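You operate a simulated robot arm through the tools that you are given. There is no shell and no other tool. Be economical: measure what you need, move in short steps, check, and stop when the job is done.

The job below is to be done with a simulated robot arm. You get a single attempt, and the scene is never put back.

TASK
Fetch the ice pack from under the freezer basket into the cool box.
Fine: unlock the lid, slide the basket aside and back again, shut and lock the freezer; the cool box stays open. Where these are worked on the way, their far stop is far enough and under half their travel is too little: freezer basket, lid lock of the freezer.

Only the result counts: the job must be done as asked and must still hold three seconds after the hand-in. Knocking over, shifting, dropping, spilling or breaking anything else fails it. Lids that push on must go on centred and level and be pressed home; caps that screw on are set level and turned clockwise until they are tight.

THE ROBOT
A 7-joint arm with a two-finger parallel gripper on a trunk, on a base that drives. Base frame: it is fixed to the floor where the robot stands at the start and does not move with it; the origin is under the middle of the robot, x ahead of it, y to its left, z up. Units: mm, degrees, N and s.
With the tool pointing down near the work surface it reaches from about 100 to 600 mm from the robot's upright axis, wherever it stands. Its first joint turns from -115.0 to 115.0 degrees. Places, roughly: cool [-200, 1500, 900]; cool box [-250, 1500, 1000]; fast freeze switch [200, 400, 700]; freezer basket [500, 600, 700]; freezer dial [300, 400, 700]; freezer lid [600, 400, 800]; lid lock of the freezer [500, 0, 700]. Payload 3.91 kg.
The tool frame sits at the grasp point between the pads (the TCP): z along the fingers, y along the line on which they close. The tips reach 30 mm beyond it. The gripper opens to 110 mm. The fingers are 20 mm wide and 10 mm thick; the gripper's body (48 by 112 mm) begins 55 mm behind the TCP.
Orientation is that of the tool frame in the base frame, as [roll, pitch, yaw] about the fixed x, y, z axes, in that order (R = Rz(yaw) Ry(pitch) Rx(roll)). With the fingers straight down and closing along the base's y, the tool's x points along the base's -x, its y along +y and its z along -z.

THE INTERFACE
- The arm moves only by the tool step_arm. Its argument "commands" is text: rows parted by semicolons, each of 7 numbers parted by spaces: the shift along the tool's x, y, z in mm, then the turn, a rotation vector about the tool's x, y, z in degrees, then the gripper command, from -1 (shut) to 1 (fully open), values between in proportion. In form: tx ty tz ax ay az gripper; .... A call has 1 to 12 rows; each row shifts and turns the commanded pose from where the row before left it, along the tool's axes as they then stand. Rows are played at 5 a second. More than 50 mm and 8.6 degrees between two rows, or a gripper value outside its range, and nothing of the call is played. A pose out of reach is approached as far as the arm can. The call stops where the force on the tool passes 90 N (or 10 N more than at its start, if that is more) or the arm is blocked; 0.2 s more then pass. The fingers move at their own pace (about 108 mm/s each) and stop on an object; they squeeze with about 24 N. The grip force told is the motor's: it shows also when the fingers shut on nothing. Time passes only in rows, and 0.2 s behind the last, so rows that do not move let the fingers close. The reply holds the time, the measured pose of the TCP, the force on the tool along the base axes, the opening and the grip force, in the units named above and with some noise, with the torque about the TCP (base axes, N m) and any sound that the robot's microphone picked up.
- Cameras (640 x 400 px; columns grow to the right, rows downward): "scene" is now at [20.6, 177.3, 1678.7]; the picture's right is [0.31, -0.95, 0.00], its down [-0.64, -0.21, -0.74] and it looks along [0.70, 0.23, -0.67] (base axes); focal length 214 px, centre (320, 200). "wrist" rides on the gripper at [72, 17, -103] in the tool frame; the picture's right is [-0.23, 0.97, 0.00], its down [-0.76, -0.18, -0.62] and it looks along [-0.61, -0.14, 0.78] (tool axes); focal length 222 px, centre (320, 200). There is no depth. A picture from a camera that has moved, and an enlarged one, comes with that camera's place and axes in the base frame and with its lens.
- grab_frame(camera): a new picture of that camera. The clock stands still meanwhile.
- raise_lower(by): slides the trunk up (or, below 0, down) by that many mm; the arm and the scene camera ride with it, the base frame stays. It gives what a move gives, with no picture.
- drive_base(legs): drives the robot by 1 to 6 legs, each [ahead, turn to the left] in mm and degrees, along the robot's own axes; the way and the turn of a leg run together, so that a leg with both is an arc; at most 1500 mm and 180 degrees a leg. The arm and the cameras ride along, it lands a little off, and it stops where it bumps. It gives what a move gives.
- head_to(pan, tilt): turns the head with the scene camera to pan (to the left, within 155 degrees either way) and tilt (down, from -29 to 69), counted from straight ahead of the robot. It gives what a move gives.
- zoom(camera, box): a new picture of the part [left, top, right, bottom] of that camera's present view, enlarged. The clock stands still meanwhile.
- close_job(): hands the job in; it is judged then, once.

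Go step by step. Nothing tells you exact positions but the pictures and the camera data: compare them with the known pose of the tool, close in by small moves and look again before you grip or let go. The budget is 120 turns and 90 pictures, counting those below and the enlarged ones. Unless the task says otherwise, let go and move clear before handing in, and close with one line.

The tools are called after "Emit:" by a JSON object that holds its "name" and its "arguments". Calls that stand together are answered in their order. step_arm: Moves the arm, as the interface text tells. Its arguments: {"type":"object","properties":{"commands":{"type":"string"}},"required":["commands"]} The other tools are called the same way: raise_lower (by) slides the trunk up or down; drive_base (legs) drives the base; head_to (pan, tilt) turns the head that bears the scene camera; grab_frame (camera) takes a picture; zoom (camera, box) takes an enlarged picture of a part of a camera's view; close_job () hands the job in.

At the start:

```text
time: 0.0
ee_pos: [308.1, 253.5, 1543.9]
tool_rot: [179.9, 0.1, -180.0]
wrist_force: [0.4, 0.9, -0.5]
torque: [0.02, -0.01, -0.05]
gripper_width: 110.0
gripper_force: 0.0
trunk travel left (down, up): [-787.0, 203.0]
robot x, y, heading: [1.4, 0.1, -0.1]
head pan, tilt: [18.1, 42.4]
```

scene: 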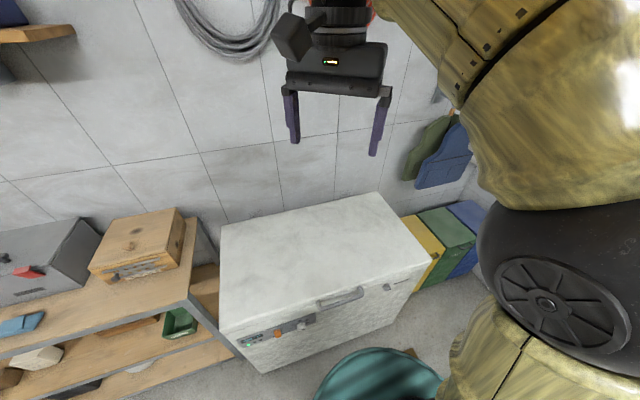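
wrist: 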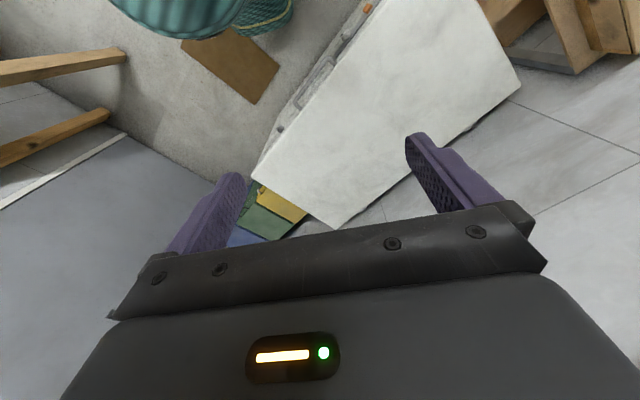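

I see a chest freezer ahead of the robot. Its front handle, lock, switch and dial face me. I'll zoom in on the front, then look left for the cool box.

Emit:
{"name": "zoom", "arguments": {"camera": "scene", "box": [210, 250, 450, 400]}}

Emit:
{"name": "head_to", "arguments": {"pan": 90, "tilt": 35}}

Emit:
{"name": "grab_frame", "arguments": {"camera": "scene"}}

```text
2.67 times, centred on (330, 325) of scene
camera zoom: at [20.6, 177.3, 1678.7], right [0.31, -0.95, 0.0], down [-0.64, -0.21, -0.74], along [0.7, 0.23, -0.67], focal length 572 px, centre (293, -133)
```

zoom: 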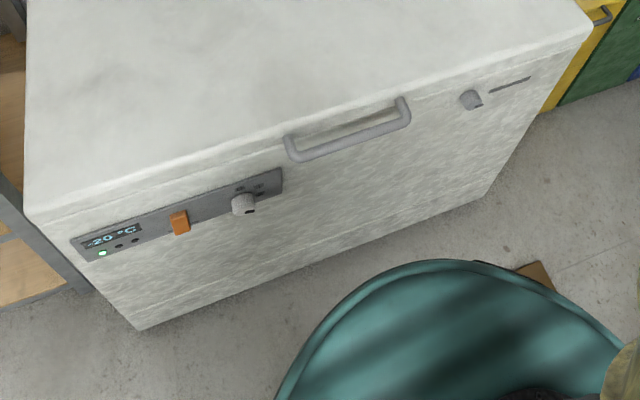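

```text
time: 1.4
ee_pos: [307.6, 253.3, 1543.8]
tool_rot: [179.9, 0.1, -179.9]
wrist_force: [0.5, 0.8, 0.9]
torque: [-0.03, 0.04, -0.05]
gripper_width: 110.0
gripper_force: 0.0
trunk travel left (down, up): [-787.0, 203.0]
robot x, y, heading: [-3.5, 0.9, 0.2]
head pan, tilt: [90.0, 35.0]
```

```text
86 pictures are left
camera scene: at [-58.5, 239.5, 1689.8], right [1.0, 0.0, 0.0], down [0.0, -0.57, -0.82], along [0.0, 0.82, -0.57], focal length 214 px, centre (320, 200)
```

scene: 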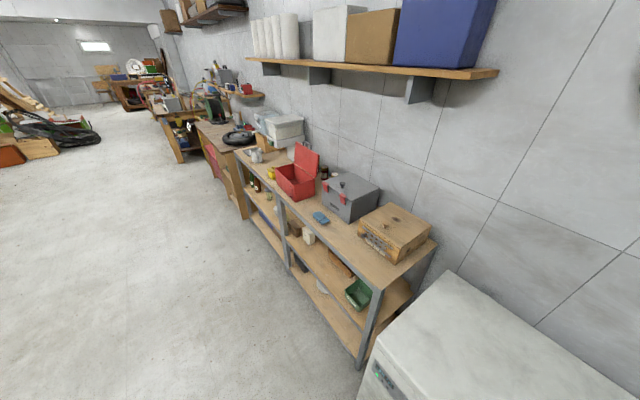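

The red open box on the bench at about (-220, 1460) should be the cool box. I'll zoom in on it, then look down at the robot base and the freezer front to see how much room there is.

Emit:
{"name": "zoom", "arguments": {"camera": "scene", "box": [220, 110, 380, 240]}}

Emit:
{"name": "head_to", "arguments": {"pan": 36, "tilt": 65}}

Emit:
{"name": "grab_frame", "arguments": {"camera": "scene"}}

```text
3.08 times, centred on (300, 175) of scene
camera zoom: at [-58.5, 239.5, 1689.8], right [1.0, 0.0, 0.0], down [0.0, -0.57, -0.82], along [0.0, 0.82, -0.57], focal length 660 px, centre (382, 277)
```

zoom: 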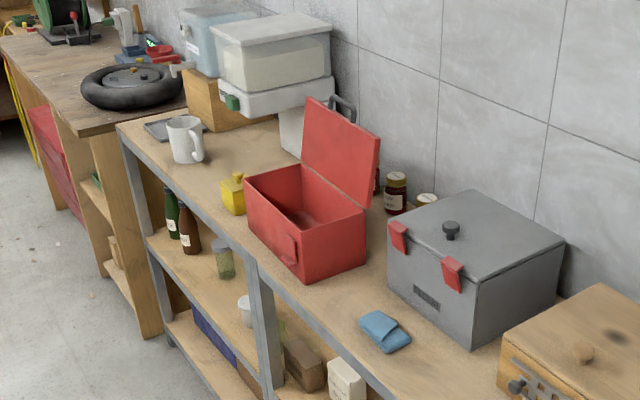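

```text
time: 2.7
ee_pos: [307.9, 253.6, 1544.1]
tool_rot: [179.9, 0.2, -180.0]
wrist_force: [0.4, 0.1, 0.1]
torque: [0.02, 0.03, 0.0]
gripper_width: 110.0
gripper_force: 0.0
trunk travel left (down, up): [-787.0, 203.0]
robot x, y, heading: [2.4, -0.8, -0.0]
head pan, tilt: [36.0, 65.0]
```

```text
84 pictures are left
camera scene: at [-9.5, 187.2, 1650.0], right [0.59, -0.81, 0.0], down [-0.73, -0.53, -0.42], along [0.34, 0.25, -0.91], focal length 214 px, centre (320, 200)
```

scene: 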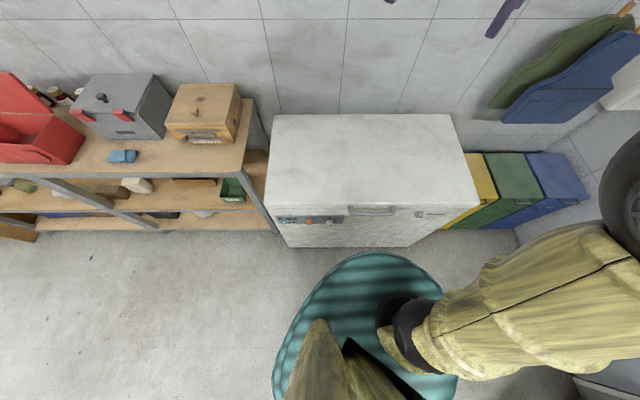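

The freezer is rotated about 36°, and its front plane is about 470 mm from the robot along (0.81, 0.59). I'll turn the robot to face it and look again.

Emit:
{"name": "drive_base", "arguments": {"legs": [[0, 36.2]]}}

Emit:
{"name": "head_to", "arguments": {"pan": 0, "tilt": 60}}

Emit:
{"name": "grab_frame", "arguments": {"camera": "scene"}}

Emit:
{"name": "grab_frame", "arguments": {"camera": "wrist"}}

```text
time: 5.5
ee_pos: [99.7, 385.3, 1543.8]
tool_rot: [-180.0, 0.1, -143.9]
wrist_force: [0.1, -0.1, -0.4]
torque: [0.0, 0.01, 0.01]
gripper_width: 110.0
gripper_force: 0.1
trunk travel left (down, up): [-787.0, 203.0]
robot x, y, heading: [2.6, 2.8, 36.3]
head pan, tilt: [36.0, 65.0]
```

```text
time: 6.5
ee_pos: [100.4, 386.4, 1545.1]
tool_rot: [179.8, 0.1, -143.9]
wrist_force: [-0.2, 0.3, 0.3]
torque: [0.03, -0.01, -0.02]
gripper_width: 109.8
gripper_force: 0.0
trunk travel left (down, up): [-787.0, 203.0]
robot x, y, heading: [-1.2, -0.3, 36.3]
head pan, tilt: [0.0, 60.0]
```

```text
83 pictures are left
camera scene: at [-83.4, 126.1, 1655.5], right [0.59, -0.81, 0.0], down [-0.7, -0.51, -0.5], along [0.4, 0.29, -0.87], focal length 214 px, centre (320, 200)
```

scene: 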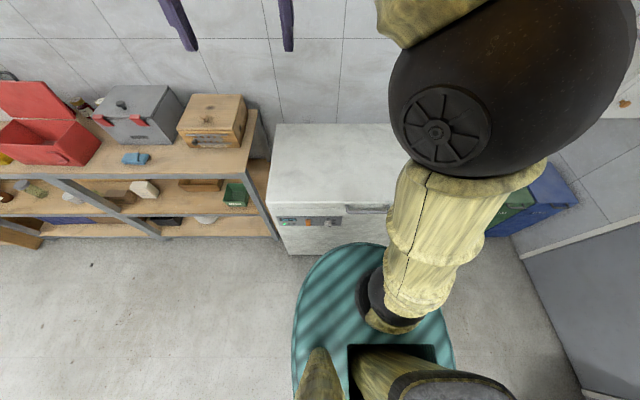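

```text
82 pictures are left
camera wrist: at [31.3, 355.2, 1647.7], right [-0.39, 0.92, 0.0], down [0.72, 0.3, 0.62], along [0.57, 0.24, -0.78], focal length 222 px, centre (320, 200)
```

wrist: 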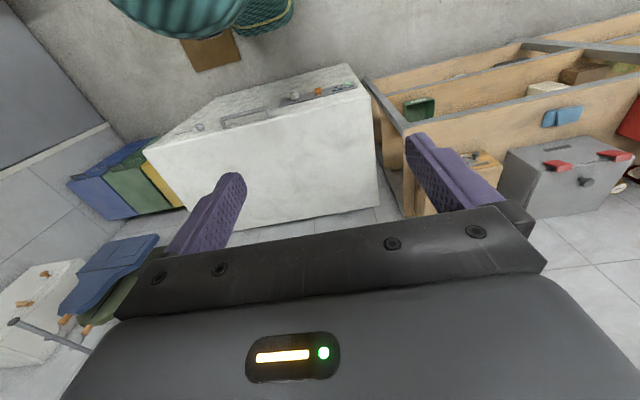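

The teal body is likely the robot's own waist, and there is still clearance to the freezer. I'll lower the trunk so the tool is just above lid height, then look again.

Emit:
{"name": "raise_lower", "arguments": {"by": -500}}

Emit:
{"name": "grab_frame", "arguments": {"camera": "scene"}}

Emit:
{"name": "grab_frame", "arguments": {"camera": "wrist"}}

```text
refused: -500 is not a number from -400 to 400
```

```text
81 pictures are left
camera scene: at [-83.4, 126.1, 1655.5], right [0.59, -0.81, 0.0], down [-0.7, -0.51, -0.5], along [0.4, 0.29, -0.87], focal length 214 px, centre (320, 200)
```

scene: 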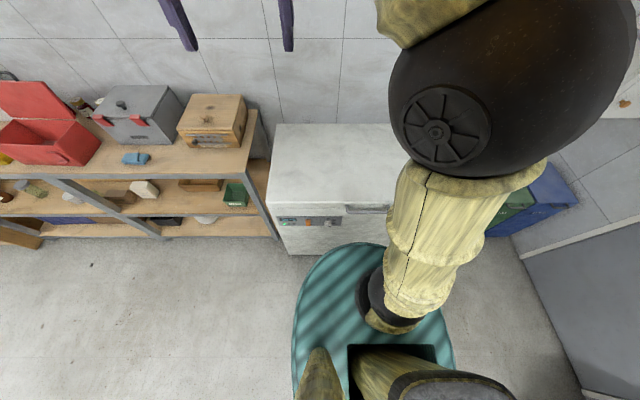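

```text
80 pictures are left
camera wrist: at [31.3, 355.2, 1647.7], right [-0.39, 0.92, 0.0], down [0.72, 0.3, 0.62], along [0.57, 0.24, -0.78], focal length 222 px, centre (320, 200)
```

wrist: 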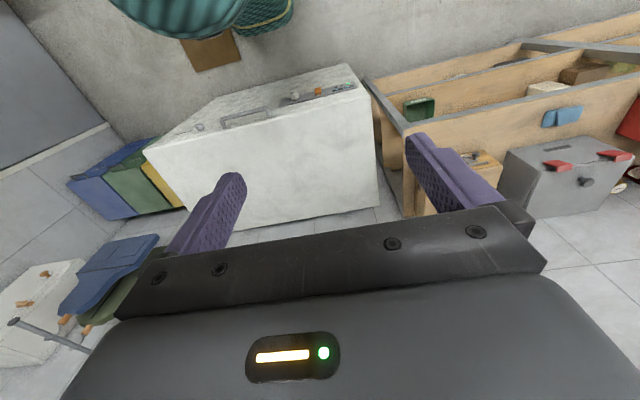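

The trunk move is limited to 400 mm at a time. I'll lower it by 400.

Emit:
{"name": "raise_lower", "arguments": {"by": -400}}

Emit:
{"name": "grab_frame", "arguments": {"camera": "scene"}}

Emit:
{"name": "grab_frame", "arguments": {"camera": "wrist"}}

```text
time: 10.3
ee_pos: [99.4, 385.2, 1143.9]
tool_rot: [179.9, 0.1, -143.8]
wrist_force: [-0.4, 0.3, 0.8]
torque: [0.02, -0.02, -0.01]
gripper_width: 110.2
gripper_force: 0.0
trunk travel left (down, up): [-387.0, 603.0]
robot x, y, heading: [-1.2, -0.3, 36.2]
head pan, tilt: [0.0, 60.0]
```

```text
79 pictures are left
camera scene: at [-83.3, 126.0, 1255.5], right [0.59, -0.81, 0.0], down [-0.7, -0.51, -0.5], along [0.4, 0.29, -0.87], focal length 214 px, centre (320, 200)
```

scene: 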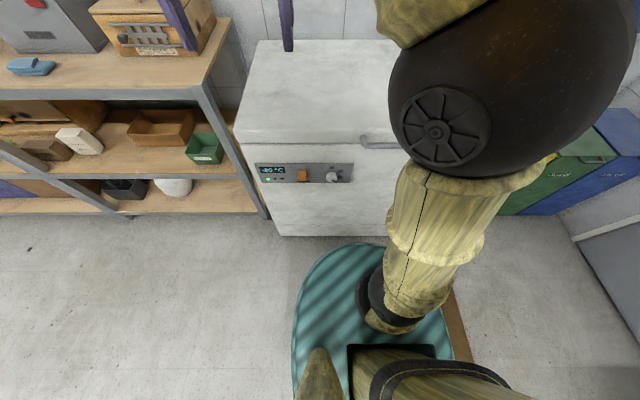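

```text
78 pictures are left
camera wrist: at [31.3, 355.1, 1247.7], right [-0.39, 0.92, 0.0], down [0.72, 0.3, 0.62], along [0.57, 0.24, -0.78], focal length 222 px, centre (320, 200)
```

wrist: 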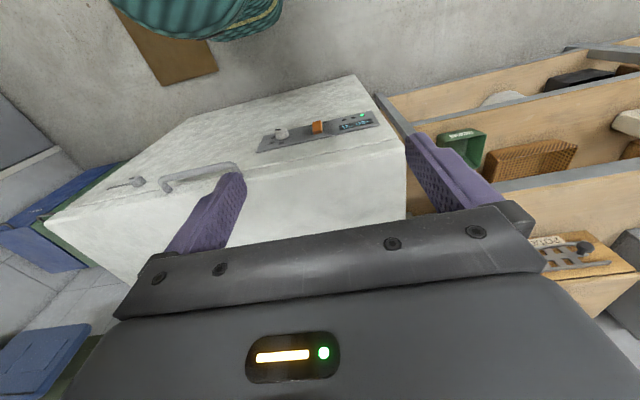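

I'll zoom in on the lock and handle through the wrist camera.

Emit:
{"name": "zoom", "arguments": {"camera": "wrist", "box": [80, 90, 400, 290]}}

```text
2.00 times, centred on (240, 190) of wrist
camera zoom: at [31.3, 355.1, 1247.7], right [-0.39, 0.92, 0.0], down [0.72, 0.3, 0.62], along [0.57, 0.24, -0.78], focal length 444 px, centre (480, 220)
```

zoom: 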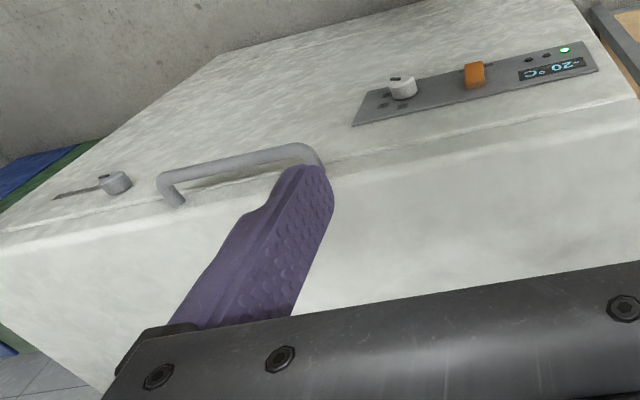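

The lock is a knob at the left end of a horizontal slot, so it should slide to the right to unlock. I'll drive nearer to the freezer.

Emit:
{"name": "drive_base", "arguments": {"legs": [[110, 0]]}}

Emit:
{"name": "head_to", "arguments": {"pan": -35, "tilt": 50}}

Emit:
{"name": "grab_frame", "arguments": {"camera": "scene"}}

```text
time: 11.6
ee_pos: [192.2, 453.2, 1144.0]
tool_rot: [179.9, 0.0, -143.8]
wrist_force: [0.6, -0.3, 0.1]
torque: [0.0, 0.0, 0.01]
gripper_width: 109.9
gripper_force: 0.0
trunk travel left (down, up): [-387.0, 603.0]
robot x, y, heading: [92.0, 64.3, 36.5]
head pan, tilt: [0.0, 60.0]
```

```text
time: 12.6
ee_pos: [190.9, 453.8, 1144.1]
tool_rot: [179.9, 0.2, -143.8]
wrist_force: [-0.2, 0.2, 0.0]
torque: [0.02, 0.0, -0.04]
gripper_width: 110.0
gripper_force: 0.1
trunk travel left (down, up): [-387.0, 603.0]
robot x, y, heading: [94.7, 67.5, 36.2]
head pan, tilt: [-35.0, 50.0]
```

```text
76 pictures are left
camera scene: at [31.4, 155.2, 1268.1], right [0.02, -1.0, 0.0], down [-0.77, -0.02, -0.64], along [0.64, 0.01, -0.77], focal length 214 px, centre (320, 200)
```

scene: 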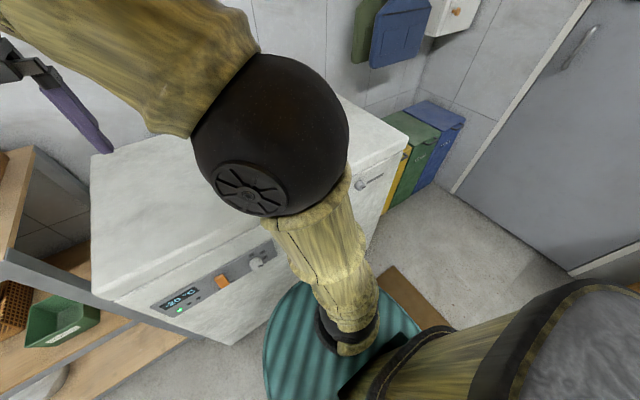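

I'll move the tool to the right, above the lock side, in free space.

Emit:
{"name": "step_arm", "arguments": {"commands": "0 -50 0 0 0 0 -1;0 -50 0 0 0 0 -1;0 -50 0 0 0 0 -1;0 -50 0 0 0 0 -1;0 -50 0 0 0 0 -1;0 -50 0 0 0 0 -1;0 -50 0 0 0 0 -1;0 -50 0 0 0 0 -1;0 -50 0 0 0 0 -1;0 -50 0 0 0 0 -1;0 0 0 0 0 0 -1"}}

Emit:
{"name": "grab_frame", "arguments": {"camera": "scene"}}

Emit:
{"name": "grab_frame", "arguments": {"camera": "wrist"}}

```text
time: 15.0
ee_pos: [487.8, 48.9, 1142.6]
tool_rot: [179.8, 0.1, -143.9]
wrist_force: [-0.1, 0.2, 0.0]
torque: [0.03, 0.03, -0.01]
gripper_width: 0.0
gripper_force: 24.5
trunk travel left (down, up): [-387.0, 603.0]
robot x, y, heading: [93.5, 64.9, 36.2]
head pan, tilt: [-35.0, 50.0]
```

```text
75 pictures are left
camera scene: at [31.8, 154.8, 1268.1], right [0.02, -1.0, 0.0], down [-0.77, -0.02, -0.64], along [0.64, 0.01, -0.77], focal length 214 px, centre (320, 200)
```

scene: 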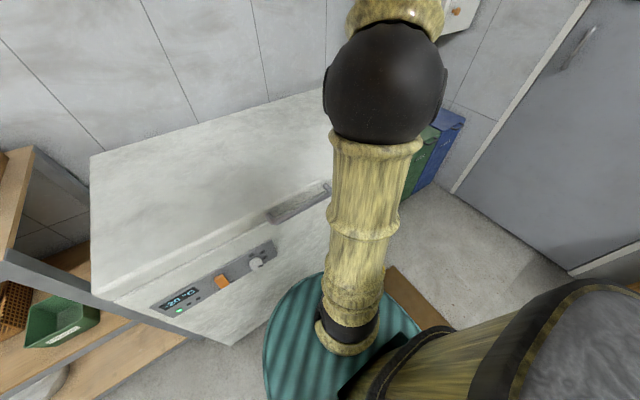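

```text
74 pictures are left
camera wrist: at [418.3, 17.5, 1246.7], right [-0.39, 0.92, 0.0], down [0.72, 0.3, 0.62], along [0.57, 0.25, -0.78], focal length 222 px, centre (320, 200)
```

wrist: 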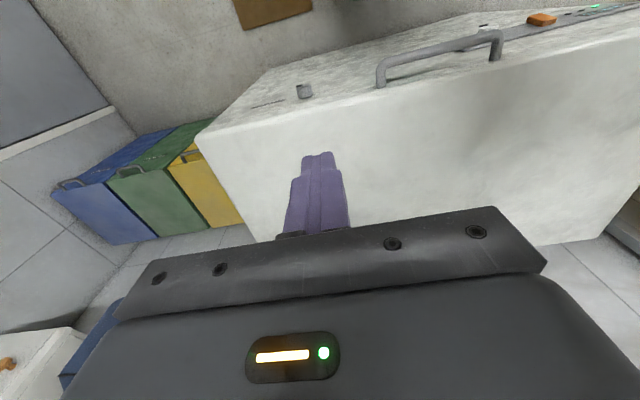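

Triangulating from the two views puts the knob at about a=446 mm ahead, l=-285, z=755 in the freezer-aligned frame. I'll back off a little, lower, tilt the tool about 43° forward and look.

Emit:
{"name": "step_arm", "arguments": {"commands": "50 -37 0 0 0 0 -0.2;0 0 50 0 0 0 -0.2;0 0 50 0 0 0 -0.2;0 0 50 0 0 0 -0.2;0 0 50 0 0 0 -0.2;0 0 30 0 0 0 -0.2;0 0 0 0 -8.6 0 -0.2;0 0 0 0 -8.6 0 -0.2;0 0 0 0 -8.6 0 -0.2;0 0 0 0 -8.6 0 -0.2;0 0 0 0 -8.6 0 -0.2;0 0 0 0 0 0 -0.2"}}

Emit:
{"name": "grab_frame", "arguments": {"camera": "scene"}}

Emit:
{"name": "grab_frame", "arguments": {"camera": "wrist"}}

```text
refused: row 1 steps farther than a row can; nothing moved
```

```text
73 pictures are left
camera scene: at [31.8, 154.8, 1268.1], right [0.02, -1.0, 0.0], down [-0.77, -0.02, -0.64], along [0.64, 0.01, -0.77], focal length 214 px, centre (320, 200)
```

scene: 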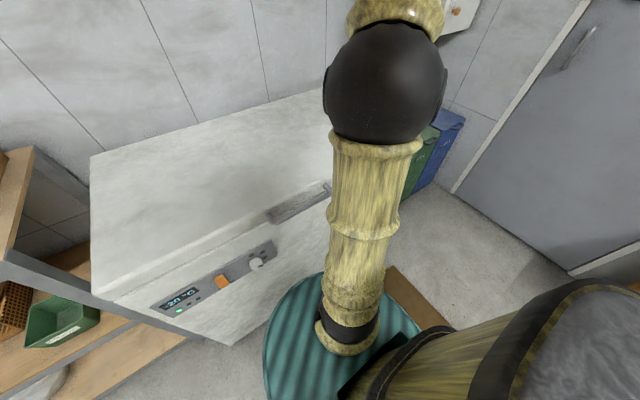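

```text
72 pictures are left
camera wrist: at [418.3, 17.5, 1246.7], right [-0.39, 0.92, 0.0], down [0.72, 0.3, 0.62], along [0.57, 0.25, -0.78], focal length 222 px, centre (320, 200)
```

wrist: 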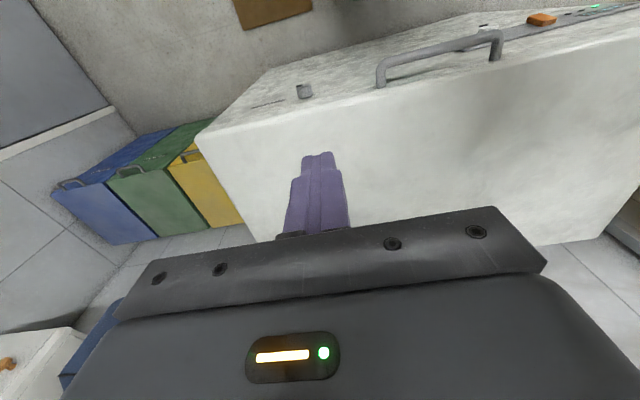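

The first row was over the 50 mm step limit, so nothing moved. I'll retry with smaller steps and look afterwards.

Emit:
{"name": "step_arm", "arguments": {"commands": "40 -20 0 0 0 0 -0.2;10 -17 40 0 0 0 -0.2;0 0 48 0 0 0 -0.2;0 0 48 0 0 0 -0.2;0 0 48 0 0 0 -0.2;0 0 48 0 0 0 -0.2;0 0 0 0 -8.5 0 -0.2;0 0 0 0 -8.5 0 -0.2;0 0 0 0 -8.5 0 -0.2;0 0 0 0 -8.5 0 -0.2;0 0 0 0 -8.5 0 -0.2;0 0 0 0 0 0 -0.2"}}

```text
time: 17.6
ee_pos: [468.8, -9.8, 911.1]
tool_rot: [179.9, 42.8, -144.0]
wrist_force: [0.2, 0.3, -0.2]
torque: [0.01, 0.0, -0.01]
gripper_width: 43.7
gripper_force: 0.0
trunk travel left (down, up): [-387.0, 603.0]
robot x, y, heading: [91.9, 67.3, 36.0]
head pan, tilt: [-35.0, 50.0]
```

Emit:
{"name": "grab_frame", "arguments": {"camera": "wrist"}}

Emit:
{"name": "head_to", "arguments": {"pan": -45, "tilt": 35}}

Emit:
{"name": "grab_frame", "arguments": {"camera": "scene"}}

```text
71 pictures are left
camera wrist: at [358.8, -70.0, 938.1], right [-0.44, 0.88, 0.16], down [0.22, -0.06, 0.97], along [0.87, 0.46, -0.16], focal length 222 px, centre (320, 200)
```

wrist: 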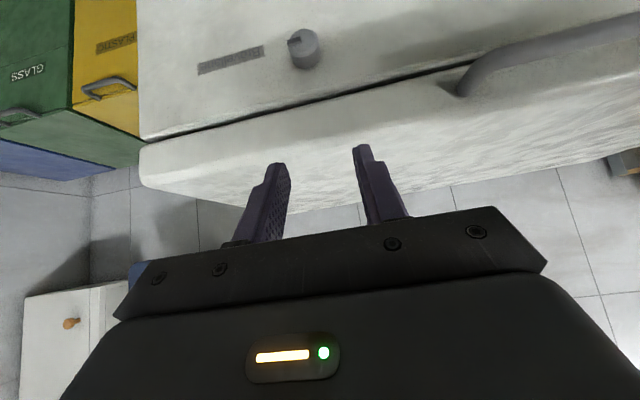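

```text
time: 18.4
ee_pos: [468.4, -9.8, 910.5]
tool_rot: [179.9, 42.5, -143.9]
wrist_force: [-0.5, -0.4, -0.4]
torque: [0.0, -0.01, 0.02]
gripper_width: 43.7
gripper_force: 0.2
trunk travel left (down, up): [-387.0, 603.0]
robot x, y, heading: [91.8, 70.6, 35.9]
head pan, tilt: [-45.0, 35.0]
```

```text
70 pictures are left
camera scene: at [41.4, 140.0, 1289.8], right [-0.15, -0.99, 0.0], down [-0.57, 0.09, -0.82], along [0.81, -0.12, -0.57], focal length 214 px, centre (320, 200)
```

scene: 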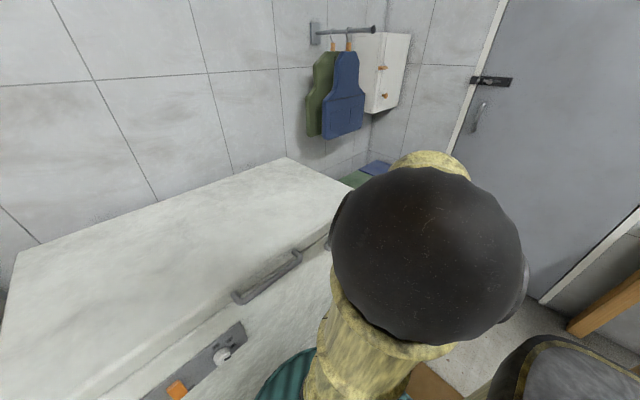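

The wrist camera now shows the knob clearly, so I'll zoom in on it.

Emit:
{"name": "zoom", "arguments": {"camera": "wrist", "box": [180, 10, 360, 120]}}

```text
3.56 times, centred on (270, 65) of wrist
camera zoom: at [358.9, -69.9, 938.3], right [-0.44, 0.88, 0.16], down [0.22, -0.06, 0.97], along [0.87, 0.46, -0.17], focal length 790 px, centre (498, 680)
```

zoom: 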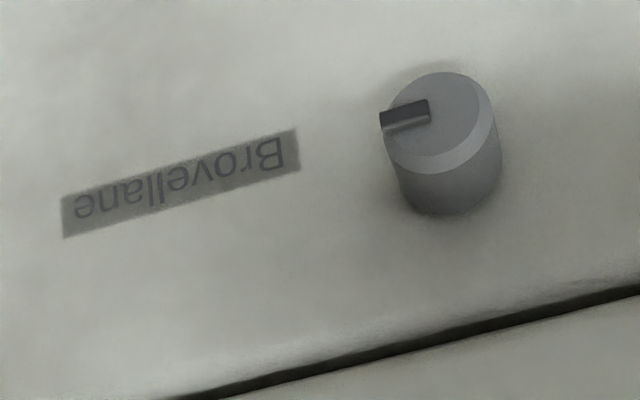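

It is a rotary knob with an indicator pointing right; the "slot" is only a brand plate. I'll make the tool horizontal, lower it to knob height and look again.

Emit:
{"name": "step_arm", "arguments": {"commands": "0 0 0 0 -7.9 0 -0.2;0 0 0 0 -7.9 0 -0.2;0 0 0 0 -7.9 0 -0.2;0 0 0 0 -7.9 0 -0.2;0 0 0 0 -7.9 0 -0.2;0 0 0 0 -7.9 0 -0.2;-40 0 0 0 0 0 -0.2;-40 0 0 0 0 0 -0.2;-40 0 0 0 0 0 -0.2;-36 -5 0 0 0 0 -0.2;0 0 0 0 0 0 -0.2"}}

Emit:
{"name": "grab_frame", "arguments": {"camera": "wrist"}}

```text
time: 20.8
ee_pos: [469.2, -14.9, 1067.9]
tool_rot: [85.8, 90.0, 122.1]
wrist_force: [1.2, 0.5, 0.2]
torque: [-0.05, 0.0, -0.03]
gripper_width: 44.1
gripper_force: 0.1
trunk travel left (down, up): [-387.0, 603.0]
robot x, y, heading: [90.3, 66.0, 36.1]
head pan, tilt: [-45.0, 35.0]
```

```text
68 pictures are left
camera wrist: at [375.5, -63.4, 994.8], right [-0.57, 0.79, 0.23], down [-0.4, -0.51, 0.76], along [0.72, 0.35, 0.61], focal length 222 px, centre (320, 200)
```

wrist: 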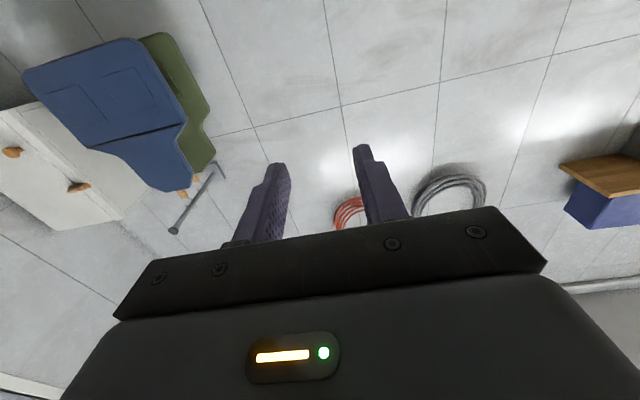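

With the tool horizontal its x axis points down, so that move went up. I'll come down 313 mm to knob height.

Emit:
{"name": "step_arm", "arguments": {"commands": "45 0 0 0 0 0 -0.2;45 0 0 0 0 0 -0.2;45 0 0 0 0 0 -0.2;45 0 0 0 0 0 -0.2;45 0 0 0 0 0 -0.2;45 0 0 0 0 0 -0.2;43 0 0 0 0 0 -0.2;0 0 0 0 0 0 -0.2"}}

Emit:
{"name": "grab_frame", "arguments": {"camera": "wrist"}}

```text
time: 22.6
ee_pos: [470.3, -14.4, 832.0]
tool_rot: [85.5, 89.9, 121.9]
wrist_force: [-0.8, 0.1, 0.3]
torque: [-0.02, -0.02, -0.01]
gripper_width: 44.2
gripper_force: 0.1
out of reach, approached as far as the arm can: row 6, 7
trunk travel left (down, up): [-387.0, 603.0]
robot x, y, heading: [93.8, 64.0, 36.1]
head pan, tilt: [-45.0, 35.0]
```

```text
67 pictures are left
camera wrist: at [375.6, -62.9, 759.3], right [-0.57, 0.79, 0.23], down [-0.4, -0.51, 0.76], along [0.72, 0.35, 0.61], focal length 222 px, centre (320, 200)
```

wrist: 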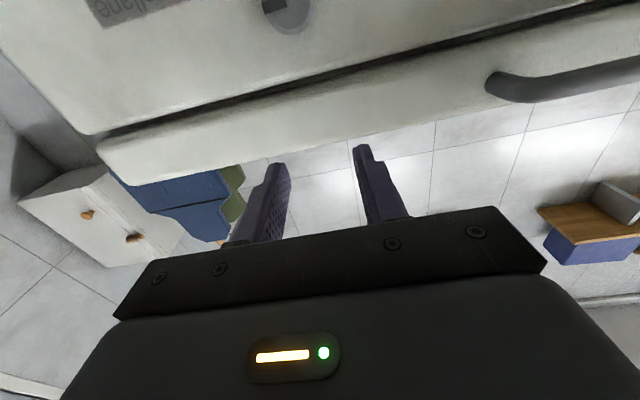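

The arm reached its limit at z=832. I'll lower the trunk by 78 mm to bring the tool to knob height.

Emit:
{"name": "raise_lower", "arguments": {"by": -78}}

Emit:
{"name": "grab_frame", "arguments": {"camera": "wrist"}}

```text
time: 23.8
ee_pos: [469.6, -13.7, 753.6]
tool_rot: [87.5, 89.8, 123.7]
wrist_force: [-0.4, 0.4, 0.5]
torque: [0.03, -0.01, 0.01]
gripper_width: 43.8
gripper_force: 0.1
trunk travel left (down, up): [-309.0, 681.0]
robot x, y, heading: [91.1, 65.2, 36.1]
head pan, tilt: [-45.0, 35.0]
```

```text
66 pictures are left
camera wrist: at [375.7, -63.0, 681.4], right [-0.57, 0.79, 0.23], down [-0.4, -0.51, 0.76], along [0.72, 0.35, 0.61], focal length 222 px, centre (320, 200)
```

wrist: 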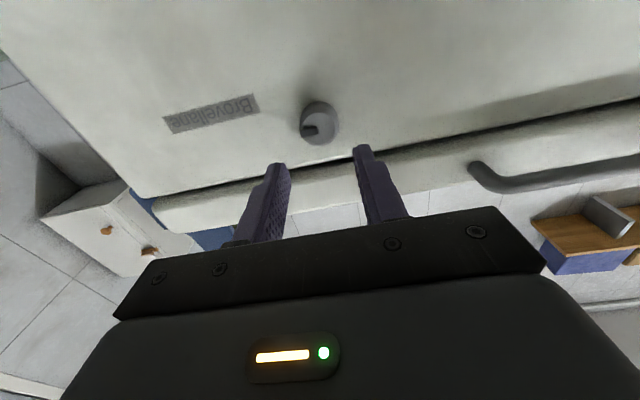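

Refined estimate of the knob: l≈-288, z≈745, front face at a≈440. I'll drop 9 mm and move in 40 mm.

Emit:
{"name": "raise_lower", "arguments": {"by": -9}}

Emit:
{"name": "step_arm", "arguments": {"commands": "0 0 20 0 0 0 -0.2;0 0 20 0 0 0 -0.2;0 0 0 0 0 0 -0.2"}}

Emit:
{"name": "grab_frame", "arguments": {"camera": "wrist"}}

```text
time: 24.3
ee_pos: [468.9, -14.5, 744.5]
tool_rot: [87.9, 90.0, 124.0]
wrist_force: [0.0, 0.1, 0.7]
torque: [-0.01, 0.01, 0.01]
gripper_width: 44.0
gripper_force: 0.1
trunk travel left (down, up): [-300.0, 690.0]
robot x, y, heading: [93.6, 66.1, 36.4]
head pan, tilt: [-45.0, 35.0]
```

```text
time: 25.1
ee_pos: [500.2, 8.9, 743.2]
tool_rot: [78.5, 89.9, 114.7]
wrist_force: [0.4, 0.0, -0.2]
torque: [-0.01, 0.0, 0.0]
gripper_width: 43.8
gripper_force: 0.1
trunk travel left (down, up): [-300.0, 690.0]
robot x, y, heading: [94.1, 67.3, 36.3]
head pan, tilt: [-45.0, 35.0]
```

```text
65 pictures are left
camera wrist: at [407.6, -39.0, 671.4], right [-0.57, 0.79, 0.23], down [-0.4, -0.51, 0.76], along [0.72, 0.35, 0.61], focal length 222 px, centre (320, 200)
```

wrist: 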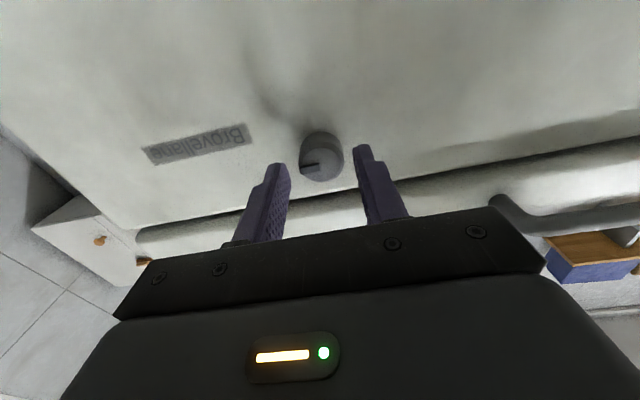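

The fingers straddle the knob nicely. I'll advance another 18 mm and close on it.

Emit:
{"name": "step_arm", "arguments": {"commands": "0 0 9 0 0 0 -0.2;0 0 9 0 0 0 -0.2;0 0 0 0 0 0 -0.2"}}

Emit:
{"name": "step_arm", "arguments": {"commands": "0 0 0 0 0 0 -1;0 0 0 0 0 0 -1;0 0 0 0 0 0 -1"}}

Emit:
{"name": "grab_frame", "arguments": {"camera": "wrist"}}

```text
time: 25.9
ee_pos: [515.4, 19.5, 744.0]
tool_rot: [82.7, 89.9, 119.0]
wrist_force: [0.5, 0.0, 0.0]
torque: [-0.02, 0.0, -0.02]
gripper_width: 44.0
gripper_force: 0.0
trunk travel left (down, up): [-300.0, 690.0]
robot x, y, heading: [95.8, 64.4, 36.2]
head pan, tilt: [-45.0, 35.0]
```

```text
time: 26.7
ee_pos: [514.5, 20.3, 743.2]
tool_rot: [85.6, 89.9, 121.9]
wrist_force: [-5.9, 6.3, -2.3]
torque: [0.28, -0.39, 0.39]
gripper_width: 30.8
gripper_force: 45.3
trunk travel left (down, up): [-300.0, 690.0]
robot x, y, heading: [93.0, 69.6, 36.0]
head pan, tilt: [-45.0, 35.0]
```

```text
64 pictures are left
camera wrist: at [421.6, -28.1, 671.7], right [-0.58, 0.78, 0.23], down [-0.4, -0.51, 0.76], along [0.71, 0.35, 0.61], focal length 222 px, centre (320, 200)
```

wrist: 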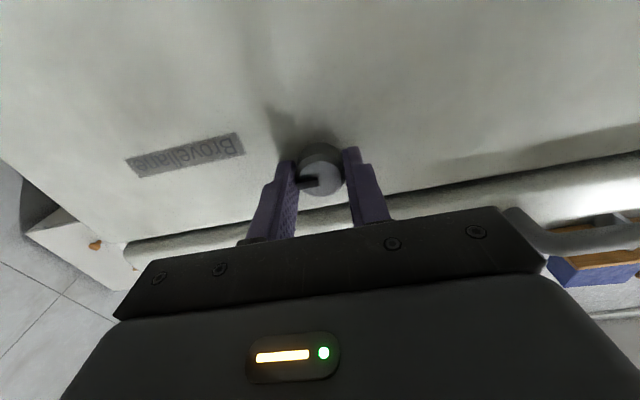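

The knob is gripped at 30.8 mm wide. I'll test which way it turns with a small counter-clockwise turn first.

Emit:
{"name": "step_arm", "arguments": {"commands": "0 0 0 0 0 -4 -1;0 0 0 0 0 -4 -1;0 0 0 0 0 -4 -1;0 0 0 0 0 0 -1"}}

Emit:
{"name": "zoom", "arguments": {"camera": "wrist", "box": [250, 110, 410, 220]}}

```text
time: 27.6
ee_pos: [519.9, 22.8, 747.9]
tool_rot: [-99.0, 81.3, -62.1]
wrist_force: [-25.7, 7.1, -7.2]
torque: [0.94, -1.22, -0.53]
gripper_width: 30.9
gripper_force: 45.3
out of reach, approached as far as the arm can: row 3
trunk travel left (down, up): [-300.0, 690.0]
robot x, y, heading: [88.0, 65.7, 36.1]
head pan, tilt: [-45.0, 35.0]
stopped in row 4: the force on the tool passed its limit at 121 N (the readings are from after the stop); the commanded pose is now the measured one
```

```text
3.64 times, centred on (330, 165) of wrist
camera zoom: at [430.5, -36.5, 677.0], right [-0.6, 0.8, 0.08], down [-0.45, -0.41, 0.79], along [0.67, 0.44, 0.6], focal length 808 px, centre (284, 327)
```

zoom: 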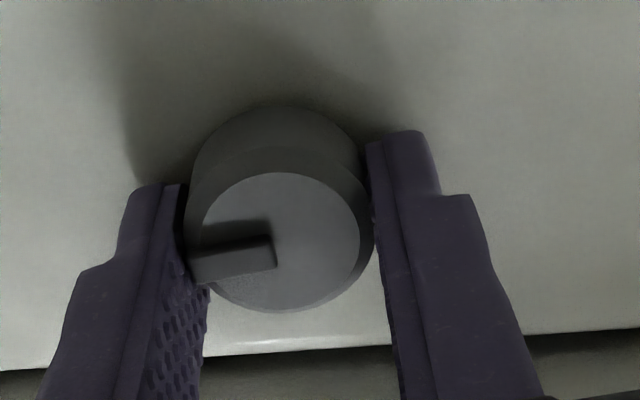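

The arm is near its reach limit in this posture. I'll let go, back off, undo the turn, and lower the trunk so that the arm works higher relative to its shoulder.

Emit:
{"name": "step_arm", "arguments": {"commands": "0 0 0 0 0 0 -0.2;0 0 0 0 0 0 -0.2;0 0 -30 0 0 0 -0.2;0 0 -40 0 0 8.5 -0.2;0 0 0 0 0 0 -0.2"}}

Emit:
{"name": "zoom", "arguments": {"camera": "wrist", "box": [220, 60, 420, 190]}}

```text
time: 28.8
ee_pos: [471.4, -22.8, 757.7]
tool_rot: [-169.0, 88.5, -132.3]
wrist_force: [0.1, 0.4, 0.0]
torque: [0.0, 0.02, -0.01]
gripper_width: 44.0
gripper_force: 0.0
out of reach, approached as far as the arm can: row 3
trunk travel left (down, up): [-300.0, 690.0]
robot x, y, heading: [92.0, 61.7, 36.0]
head pan, tilt: [-45.0, 35.0]
```

```text
3.08 times, centred on (320, 125) of wrist
camera zoom: at [377.5, -72.7, 688.0], right [-0.58, 0.79, 0.22], down [-0.38, -0.5, 0.78], along [0.72, 0.36, 0.59], focal length 684 px, centre (320, 431)
```

zoom: 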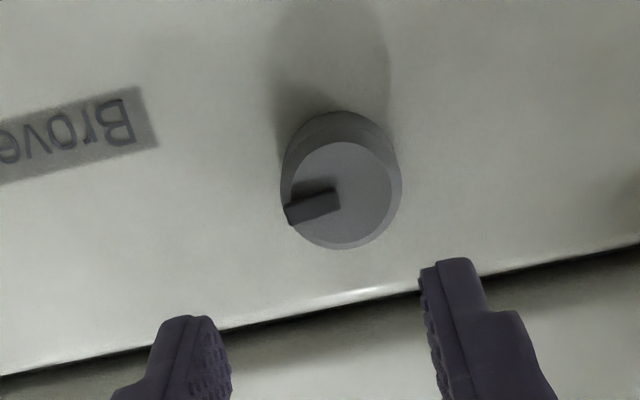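

The mark is still parallel to the brand plate, so the knob didn't turn that way. I'll raise the arm, lower the trunk by the same amount, and retry clockwise.

Emit:
{"name": "step_arm", "arguments": {"commands": "-45 0 0 0 0 0 -0.2;-45 0 0 0 0 0 -0.2;-47 8 0 0 0 0 -0.2;0 0 0 0 0 0 -0.2"}}

Emit:
{"name": "raise_lower", "arguments": {"by": -150}}

Emit:
{"name": "grab_frame", "arguments": {"camera": "scene"}}

Emit:
{"name": "grab_frame", "arguments": {"camera": "wrist"}}

```text
time: 29.8
ee_pos: [468.3, -14.1, 896.3]
tool_rot: [-167.6, 88.4, -130.8]
wrist_force: [-0.4, 0.1, 0.1]
torque: [-0.01, 0.01, 0.01]
gripper_width: 43.8
gripper_force: 0.0
trunk travel left (down, up): [-300.0, 690.0]
robot x, y, heading: [94.8, 70.5, 36.3]
head pan, tilt: [-45.0, 35.0]
```

```text
time: 31.5
ee_pos: [468.1, -12.8, 745.6]
tool_rot: [-167.3, 88.6, -130.7]
wrist_force: [0.8, -0.9, -0.1]
torque: [0.01, -0.02, 0.01]
gripper_width: 43.8
gripper_force: 0.0
trunk travel left (down, up): [-150.0, 840.0]
robot x, y, heading: [89.0, 68.2, 36.2]
head pan, tilt: [-45.0, 35.0]
```

```text
61 pictures are left
camera scene: at [40.8, 139.6, 1052.9], right [-0.15, -0.99, 0.0], down [-0.57, 0.09, -0.82], along [0.81, -0.12, -0.57], focal length 214 px, centre (320, 200)
```

scene: 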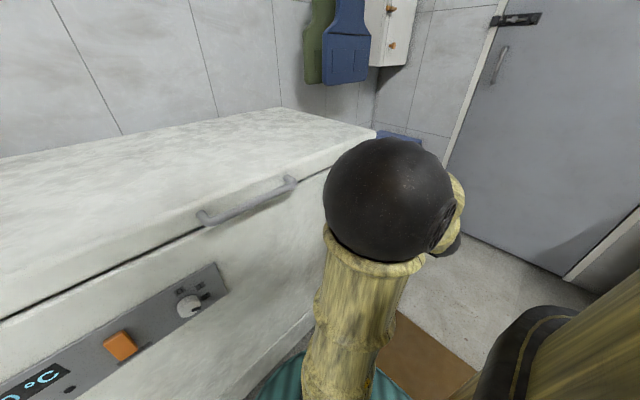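

```text
60 pictures are left
camera wrist: at [374.6, -64.0, 676.1], right [-0.58, 0.79, 0.22], down [-0.38, -0.5, 0.78], along [0.72, 0.36, 0.59], focal length 222 px, centre (320, 200)
```

wrist: 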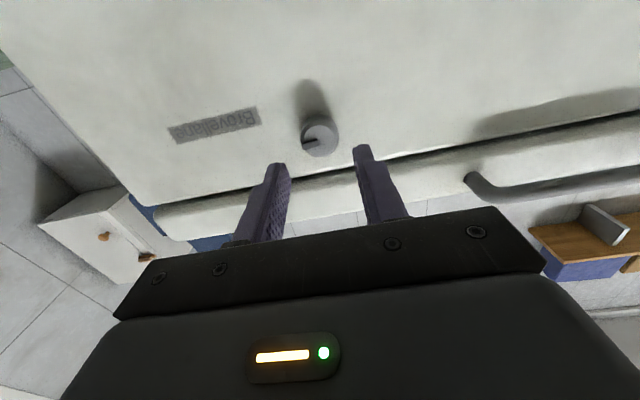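

Aligned. I'll advance 60 mm, grip, and turn clockwise in small steps.

Emit:
{"name": "step_arm", "arguments": {"commands": "0 0 30 0 0 0 -0.2;0 0 26 0 0 0 -0.2;0 0 4 0 0 0 -0.2;0 0 0 0 0 0 -1;0 0 0 0 0 0 -1;0 0 0 0 0 0 -1"}}

Emit:
{"name": "step_arm", "arguments": {"commands": "0 0 0 0 0 5 -1;0 0 0 0 0 5 -1;0 0 0 0 0 5 -1;0 0 0 0 0 5 -1;0 0 0 0 0 0 -1"}}

Emit:
{"name": "zoom", "arguments": {"camera": "wrist", "box": [220, 80, 420, 210]}}

```text
time: 32.9
ee_pos: [518.9, 22.6, 743.9]
tool_rot: [-168.5, 88.5, -131.9]
wrist_force: [5.7, -2.7, 1.3]
torque: [-0.21, 0.38, -0.84]
gripper_width: 31.0
gripper_force: 44.7
trunk travel left (down, up): [-150.0, 840.0]
robot x, y, heading: [88.7, 63.8, 36.2]
head pan, tilt: [-45.0, 35.0]
```

```text
time: 34.1
ee_pos: [516.9, 23.0, 743.6]
tool_rot: [94.1, 70.2, 130.8]
wrist_force: [5.4, -4.5, 0.9]
torque: [-0.36, -0.09, 0.56]
gripper_width: 31.4
gripper_force: 44.9
trunk travel left (down, up): [-150.0, 840.0]
robot x, y, heading: [90.0, 66.1, 36.1]
head pan, tilt: [-45.0, 35.0]
```

```text
3.08 times, centred on (320, 145) of wrist
camera zoom: at [409.2, -8.8, 684.5], right [-0.49, 0.68, 0.54], down [-0.23, -0.7, 0.67], along [0.84, 0.2, 0.5], focal length 684 px, centre (320, 369)
```

zoom: 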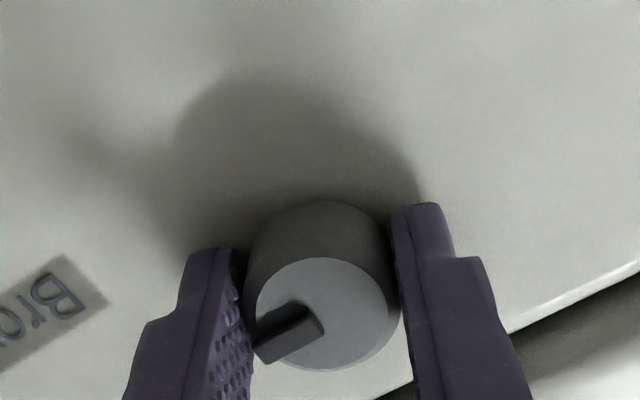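

It isn't clear whether the knob moved. I'll continue clockwise another 25° and compare.

Emit:
{"name": "step_arm", "arguments": {"commands": "0 0 0 0 0 5 -1;0 0 0 0 0 5 -1;0 0 0 0 0 5 -1;0 0 0 0 0 5 -1;0 0 0 0 0 5 -1;0 0 0 0 0 0 -1"}}

Emit:
{"name": "zoom", "arguments": {"camera": "wrist", "box": [220, 80, 420, 210]}}

```text
time: 35.5
ee_pos: [516.4, 23.6, 745.0]
tool_rot: [92.0, 45.1, 128.1]
wrist_force: [0.9, 0.9, 0.5]
torque: [-0.17, -0.61, 1.06]
gripper_width: 31.6
gripper_force: 45.3
trunk travel left (down, up): [-150.0, 840.0]
robot x, y, heading: [90.2, 68.3, 36.3]
head pan, tilt: [-45.0, 35.0]
```

```text
3.08 times, centred on (320, 145) of wrist
camera zoom: at [395.6, 9.7, 708.0], right [-0.3, 0.44, 0.85], down [-0.1, -0.9, 0.43], along [0.95, 0.05, 0.31], focal length 684 px, centre (320, 369)
```

zoom: 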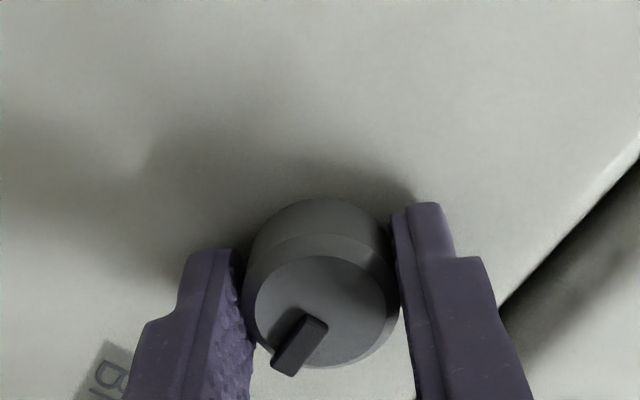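

The mark stays put while the fingers slip, so clockwise is blocked. I'll turn counter-clockwise from here, where I have plenty of room.

Emit:
{"name": "step_arm", "arguments": {"commands": "0 0 0 0 0 -5 -1;0 0 0 0 0 -5 -1;0 0 0 0 0 -5 -1;0 0 0 0 0 -5 -1;0 0 0 0 0 -5 -1;0 0 0 0 0 -5 -1;0 0 0 0 0 -5 -1;0 0 0 0 0 0 -1"}}

Emit:
{"name": "zoom", "arguments": {"camera": "wrist", "box": [220, 80, 420, 210]}}

```text
time: 37.3
ee_pos: [516.5, 21.6, 744.3]
tool_rot: [98.4, 80.4, 134.9]
wrist_force: [5.4, -2.1, 6.4]
torque: [-0.38, 0.53, -0.8]
gripper_width: 31.8
gripper_force: 44.3
trunk travel left (down, up): [-150.0, 840.0]
robot x, y, heading: [90.1, 68.9, 36.3]
head pan, tilt: [-45.0, 35.0]
```

```text
3.08 times, centred on (320, 145) of wrist
camera zoom: at [415.7, -18.4, 678.6], right [-0.54, 0.75, 0.39], down [-0.31, -0.6, 0.74], along [0.78, 0.28, 0.56], focal length 684 px, centre (320, 369)
```

zoom: 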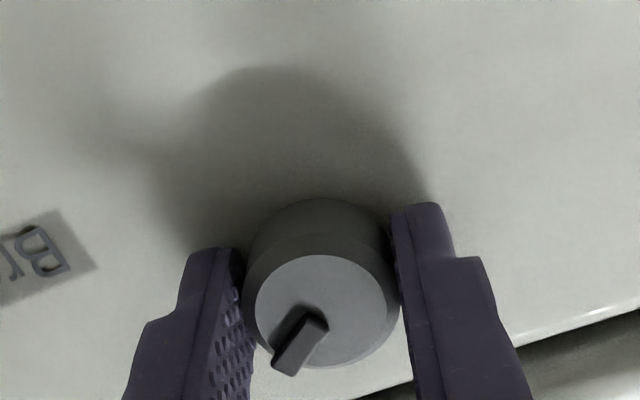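

The knob turns counter-clockwise with the fingers, about 35° so far. I'll release, rewind the wrist clockwise, re-grip and carry on.

Emit:
{"name": "step_arm", "arguments": {"commands": "0 0 0 0 0 0 -0.2;0 0 0 0 0 0 -0.2;0 0 0 0 0 8 -0.2;0 0 0 0 0 8 -0.2;0 0 0 0 0 8 -0.2;0 0 0 0 0 8 -0.2;0 0 0 0 0 8 -0.2;0 0 0 0 0 8 -0.2;0 0 0 0 0 8 -0.2;0 0 0 0 0 0 -1;0 0 0 0 0 0 -1;0 0 0 0 0 0 -1"}}

Emit:
{"name": "step_arm", "arguments": {"commands": "0 0 0 0 0 -6 -1;0 0 0 0 0 -6 -1;0 0 0 0 0 -6 -1;0 0 0 0 0 -6 -1;0 0 0 0 0 -6 -1;0 0 0 0 0 -6 -1;0 0 0 0 0 -6 -1;0 0 0 0 0 -6 -1;0 0 0 0 0 -6 -1;0 0 0 0 0 -4 -1;0 0 0 0 0 0 -1"}}

Emit:
{"name": "zoom", "arguments": {"camera": "wrist", "box": [220, 80, 420, 210]}}

```text
time: 39.9
ee_pos: [517.3, 23.6, 745.8]
tool_rot: [91.4, 24.4, 127.3]
wrist_force: [3.6, 4.6, 16.0]
torque: [0.67, -0.97, 0.76]
gripper_width: 31.5
gripper_force: 45.0
trunk travel left (down, up): [-150.0, 840.0]
robot x, y, heading: [91.5, 66.6, 36.1]
head pan, tilt: [-45.0, 35.0]
```

```text
time: 42.3
ee_pos: [518.2, 21.6, 741.7]
tool_rot: [102.1, 82.1, 138.6]
wrist_force: [5.0, 4.4, -3.8]
torque: [0.15, -0.26, -0.75]
gripper_width: 30.7
gripper_force: 45.2
trunk travel left (down, up): [-150.0, 840.0]
robot x, y, heading: [92.4, 63.9, 36.1]
head pan, tilt: [-45.0, 35.0]
```

```text
3.08 times, centred on (320, 145) of wrist
camera zoom: at [416.7, -20.4, 676.0], right [-0.55, 0.76, 0.36], down [-0.32, -0.58, 0.75], along [0.77, 0.3, 0.56], focal length 684 px, centre (320, 369)
```

zoom: 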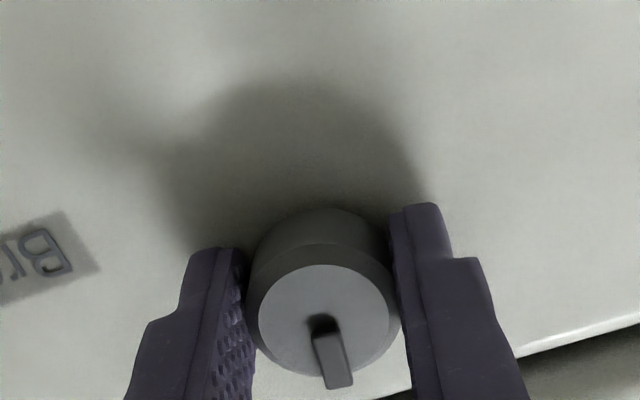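

The mark now points straight up, 90° from where it started. I'll nudge to check the stop, release, back off and move to face the handle.

Emit:
{"name": "step_arm", "arguments": {"commands": "0 0 0 0 0 -5 -1;0 0 0 0 0 -4 -1;0 0 0 0 0 0 -0.1;0 0 0 0 0 0 -0.1;0 0 -30 0 0 0 -0.1;0 0 -40 0 0 0 -0.1;0 0 0 0 0 0 -0.1"}}

Emit:
{"name": "zoom", "arguments": {"camera": "wrist", "box": [160, 40, 560, 260]}}

```text
time: 43.9
ee_pos: [460.8, -17.8, 745.8]
tool_rot: [-137.3, 88.1, -100.7]
wrist_force: [0.6, 0.2, 0.6]
torque: [-0.01, 0.0, -0.01]
gripper_width: 49.6
gripper_force: 0.0
trunk travel left (down, up): [-150.0, 840.0]
robot x, y, heading: [90.8, 68.1, 36.1]
head pan, tilt: [-45.0, 35.0]
```

```text
1.60 times, centred on (360, 150) of wrist
camera zoom: at [367.7, -70.6, 675.4], right [-0.58, 0.79, 0.2], down [-0.39, -0.49, 0.78], along [0.72, 0.37, 0.59], focal length 355 px, centre (256, 280)
```

zoom: 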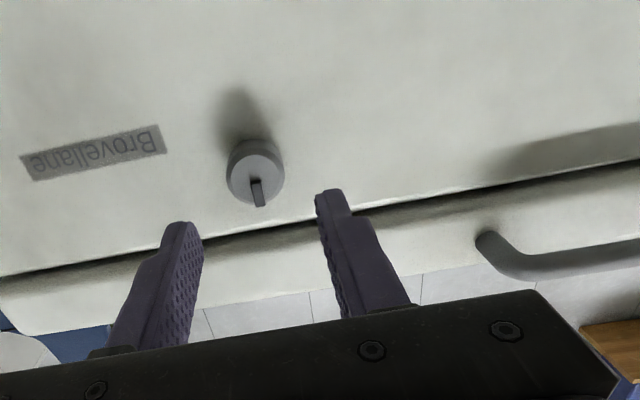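

The knob is now unlocked. The handle bar is at about z≈825, centred near l≈-55. I'll move over to below it with the fingers closed and check.

Emit:
{"name": "step_arm", "arguments": {"commands": "0 46 0 0 0 0 -1;0 46 0 0 0 0 -1;0 46 0 0 0 0 -1;0 46 0 0 0 0 -1;0 46 0 0 0 0 -1;-45 0 0 0 0 0 -1;0 0 0 0 0 0 -1"}}

Emit:
{"name": "grab_frame", "arguments": {"camera": "wrist"}}

Emit:
{"name": "head_to", "arguments": {"pan": -25, "tilt": 35}}

Emit:
{"name": "grab_frame", "arguments": {"camera": "scene"}}

```text
time: 45.5
ee_pos: [396.0, 43.7, 812.0]
tool_rot: [-136.0, 88.0, -99.3]
wrist_force: [0.8, 0.2, -0.3]
torque: [0.03, 0.0, -0.01]
gripper_width: 0.0
gripper_force: 23.8
out of reach, approached as far as the arm can: row 2, 3, 4, 5, 6
trunk travel left (down, up): [-150.0, 840.0]
robot x, y, heading: [92.1, 62.7, 36.3]
head pan, tilt: [-45.0, 35.0]
```

```text
54 pictures are left
camera wrist: at [302.7, -8.4, 742.3], right [-0.58, 0.79, 0.2], down [-0.39, -0.49, 0.78], along [0.71, 0.37, 0.59], focal length 222 px, centre (320, 200)
```

wrist: 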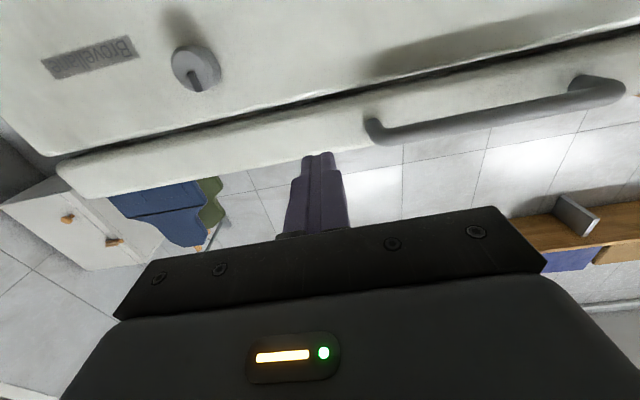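

```text
time: 46.3
ee_pos: [395.6, 43.3, 810.7]
tool_rot: [-136.9, 88.1, -100.2]
wrist_force: [0.1, -0.1, -0.3]
torque: [-0.02, -0.01, 0.0]
gripper_width: 0.3
gripper_force: 23.8
trunk travel left (down, up): [-150.0, 840.0]
robot x, y, heading: [93.7, 63.8, 36.1]
head pan, tilt: [-25.0, 35.0]
```

```text
53 pictures are left
camera scene: at [40.2, 170.1, 1052.8], right [0.19, -0.98, 0.0], down [-0.56, -0.11, -0.82], along [0.8, 0.16, -0.57], focal length 214 px, centre (320, 200)
```

scene: 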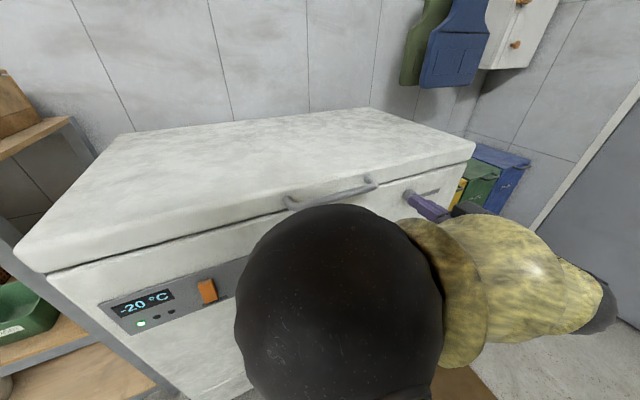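

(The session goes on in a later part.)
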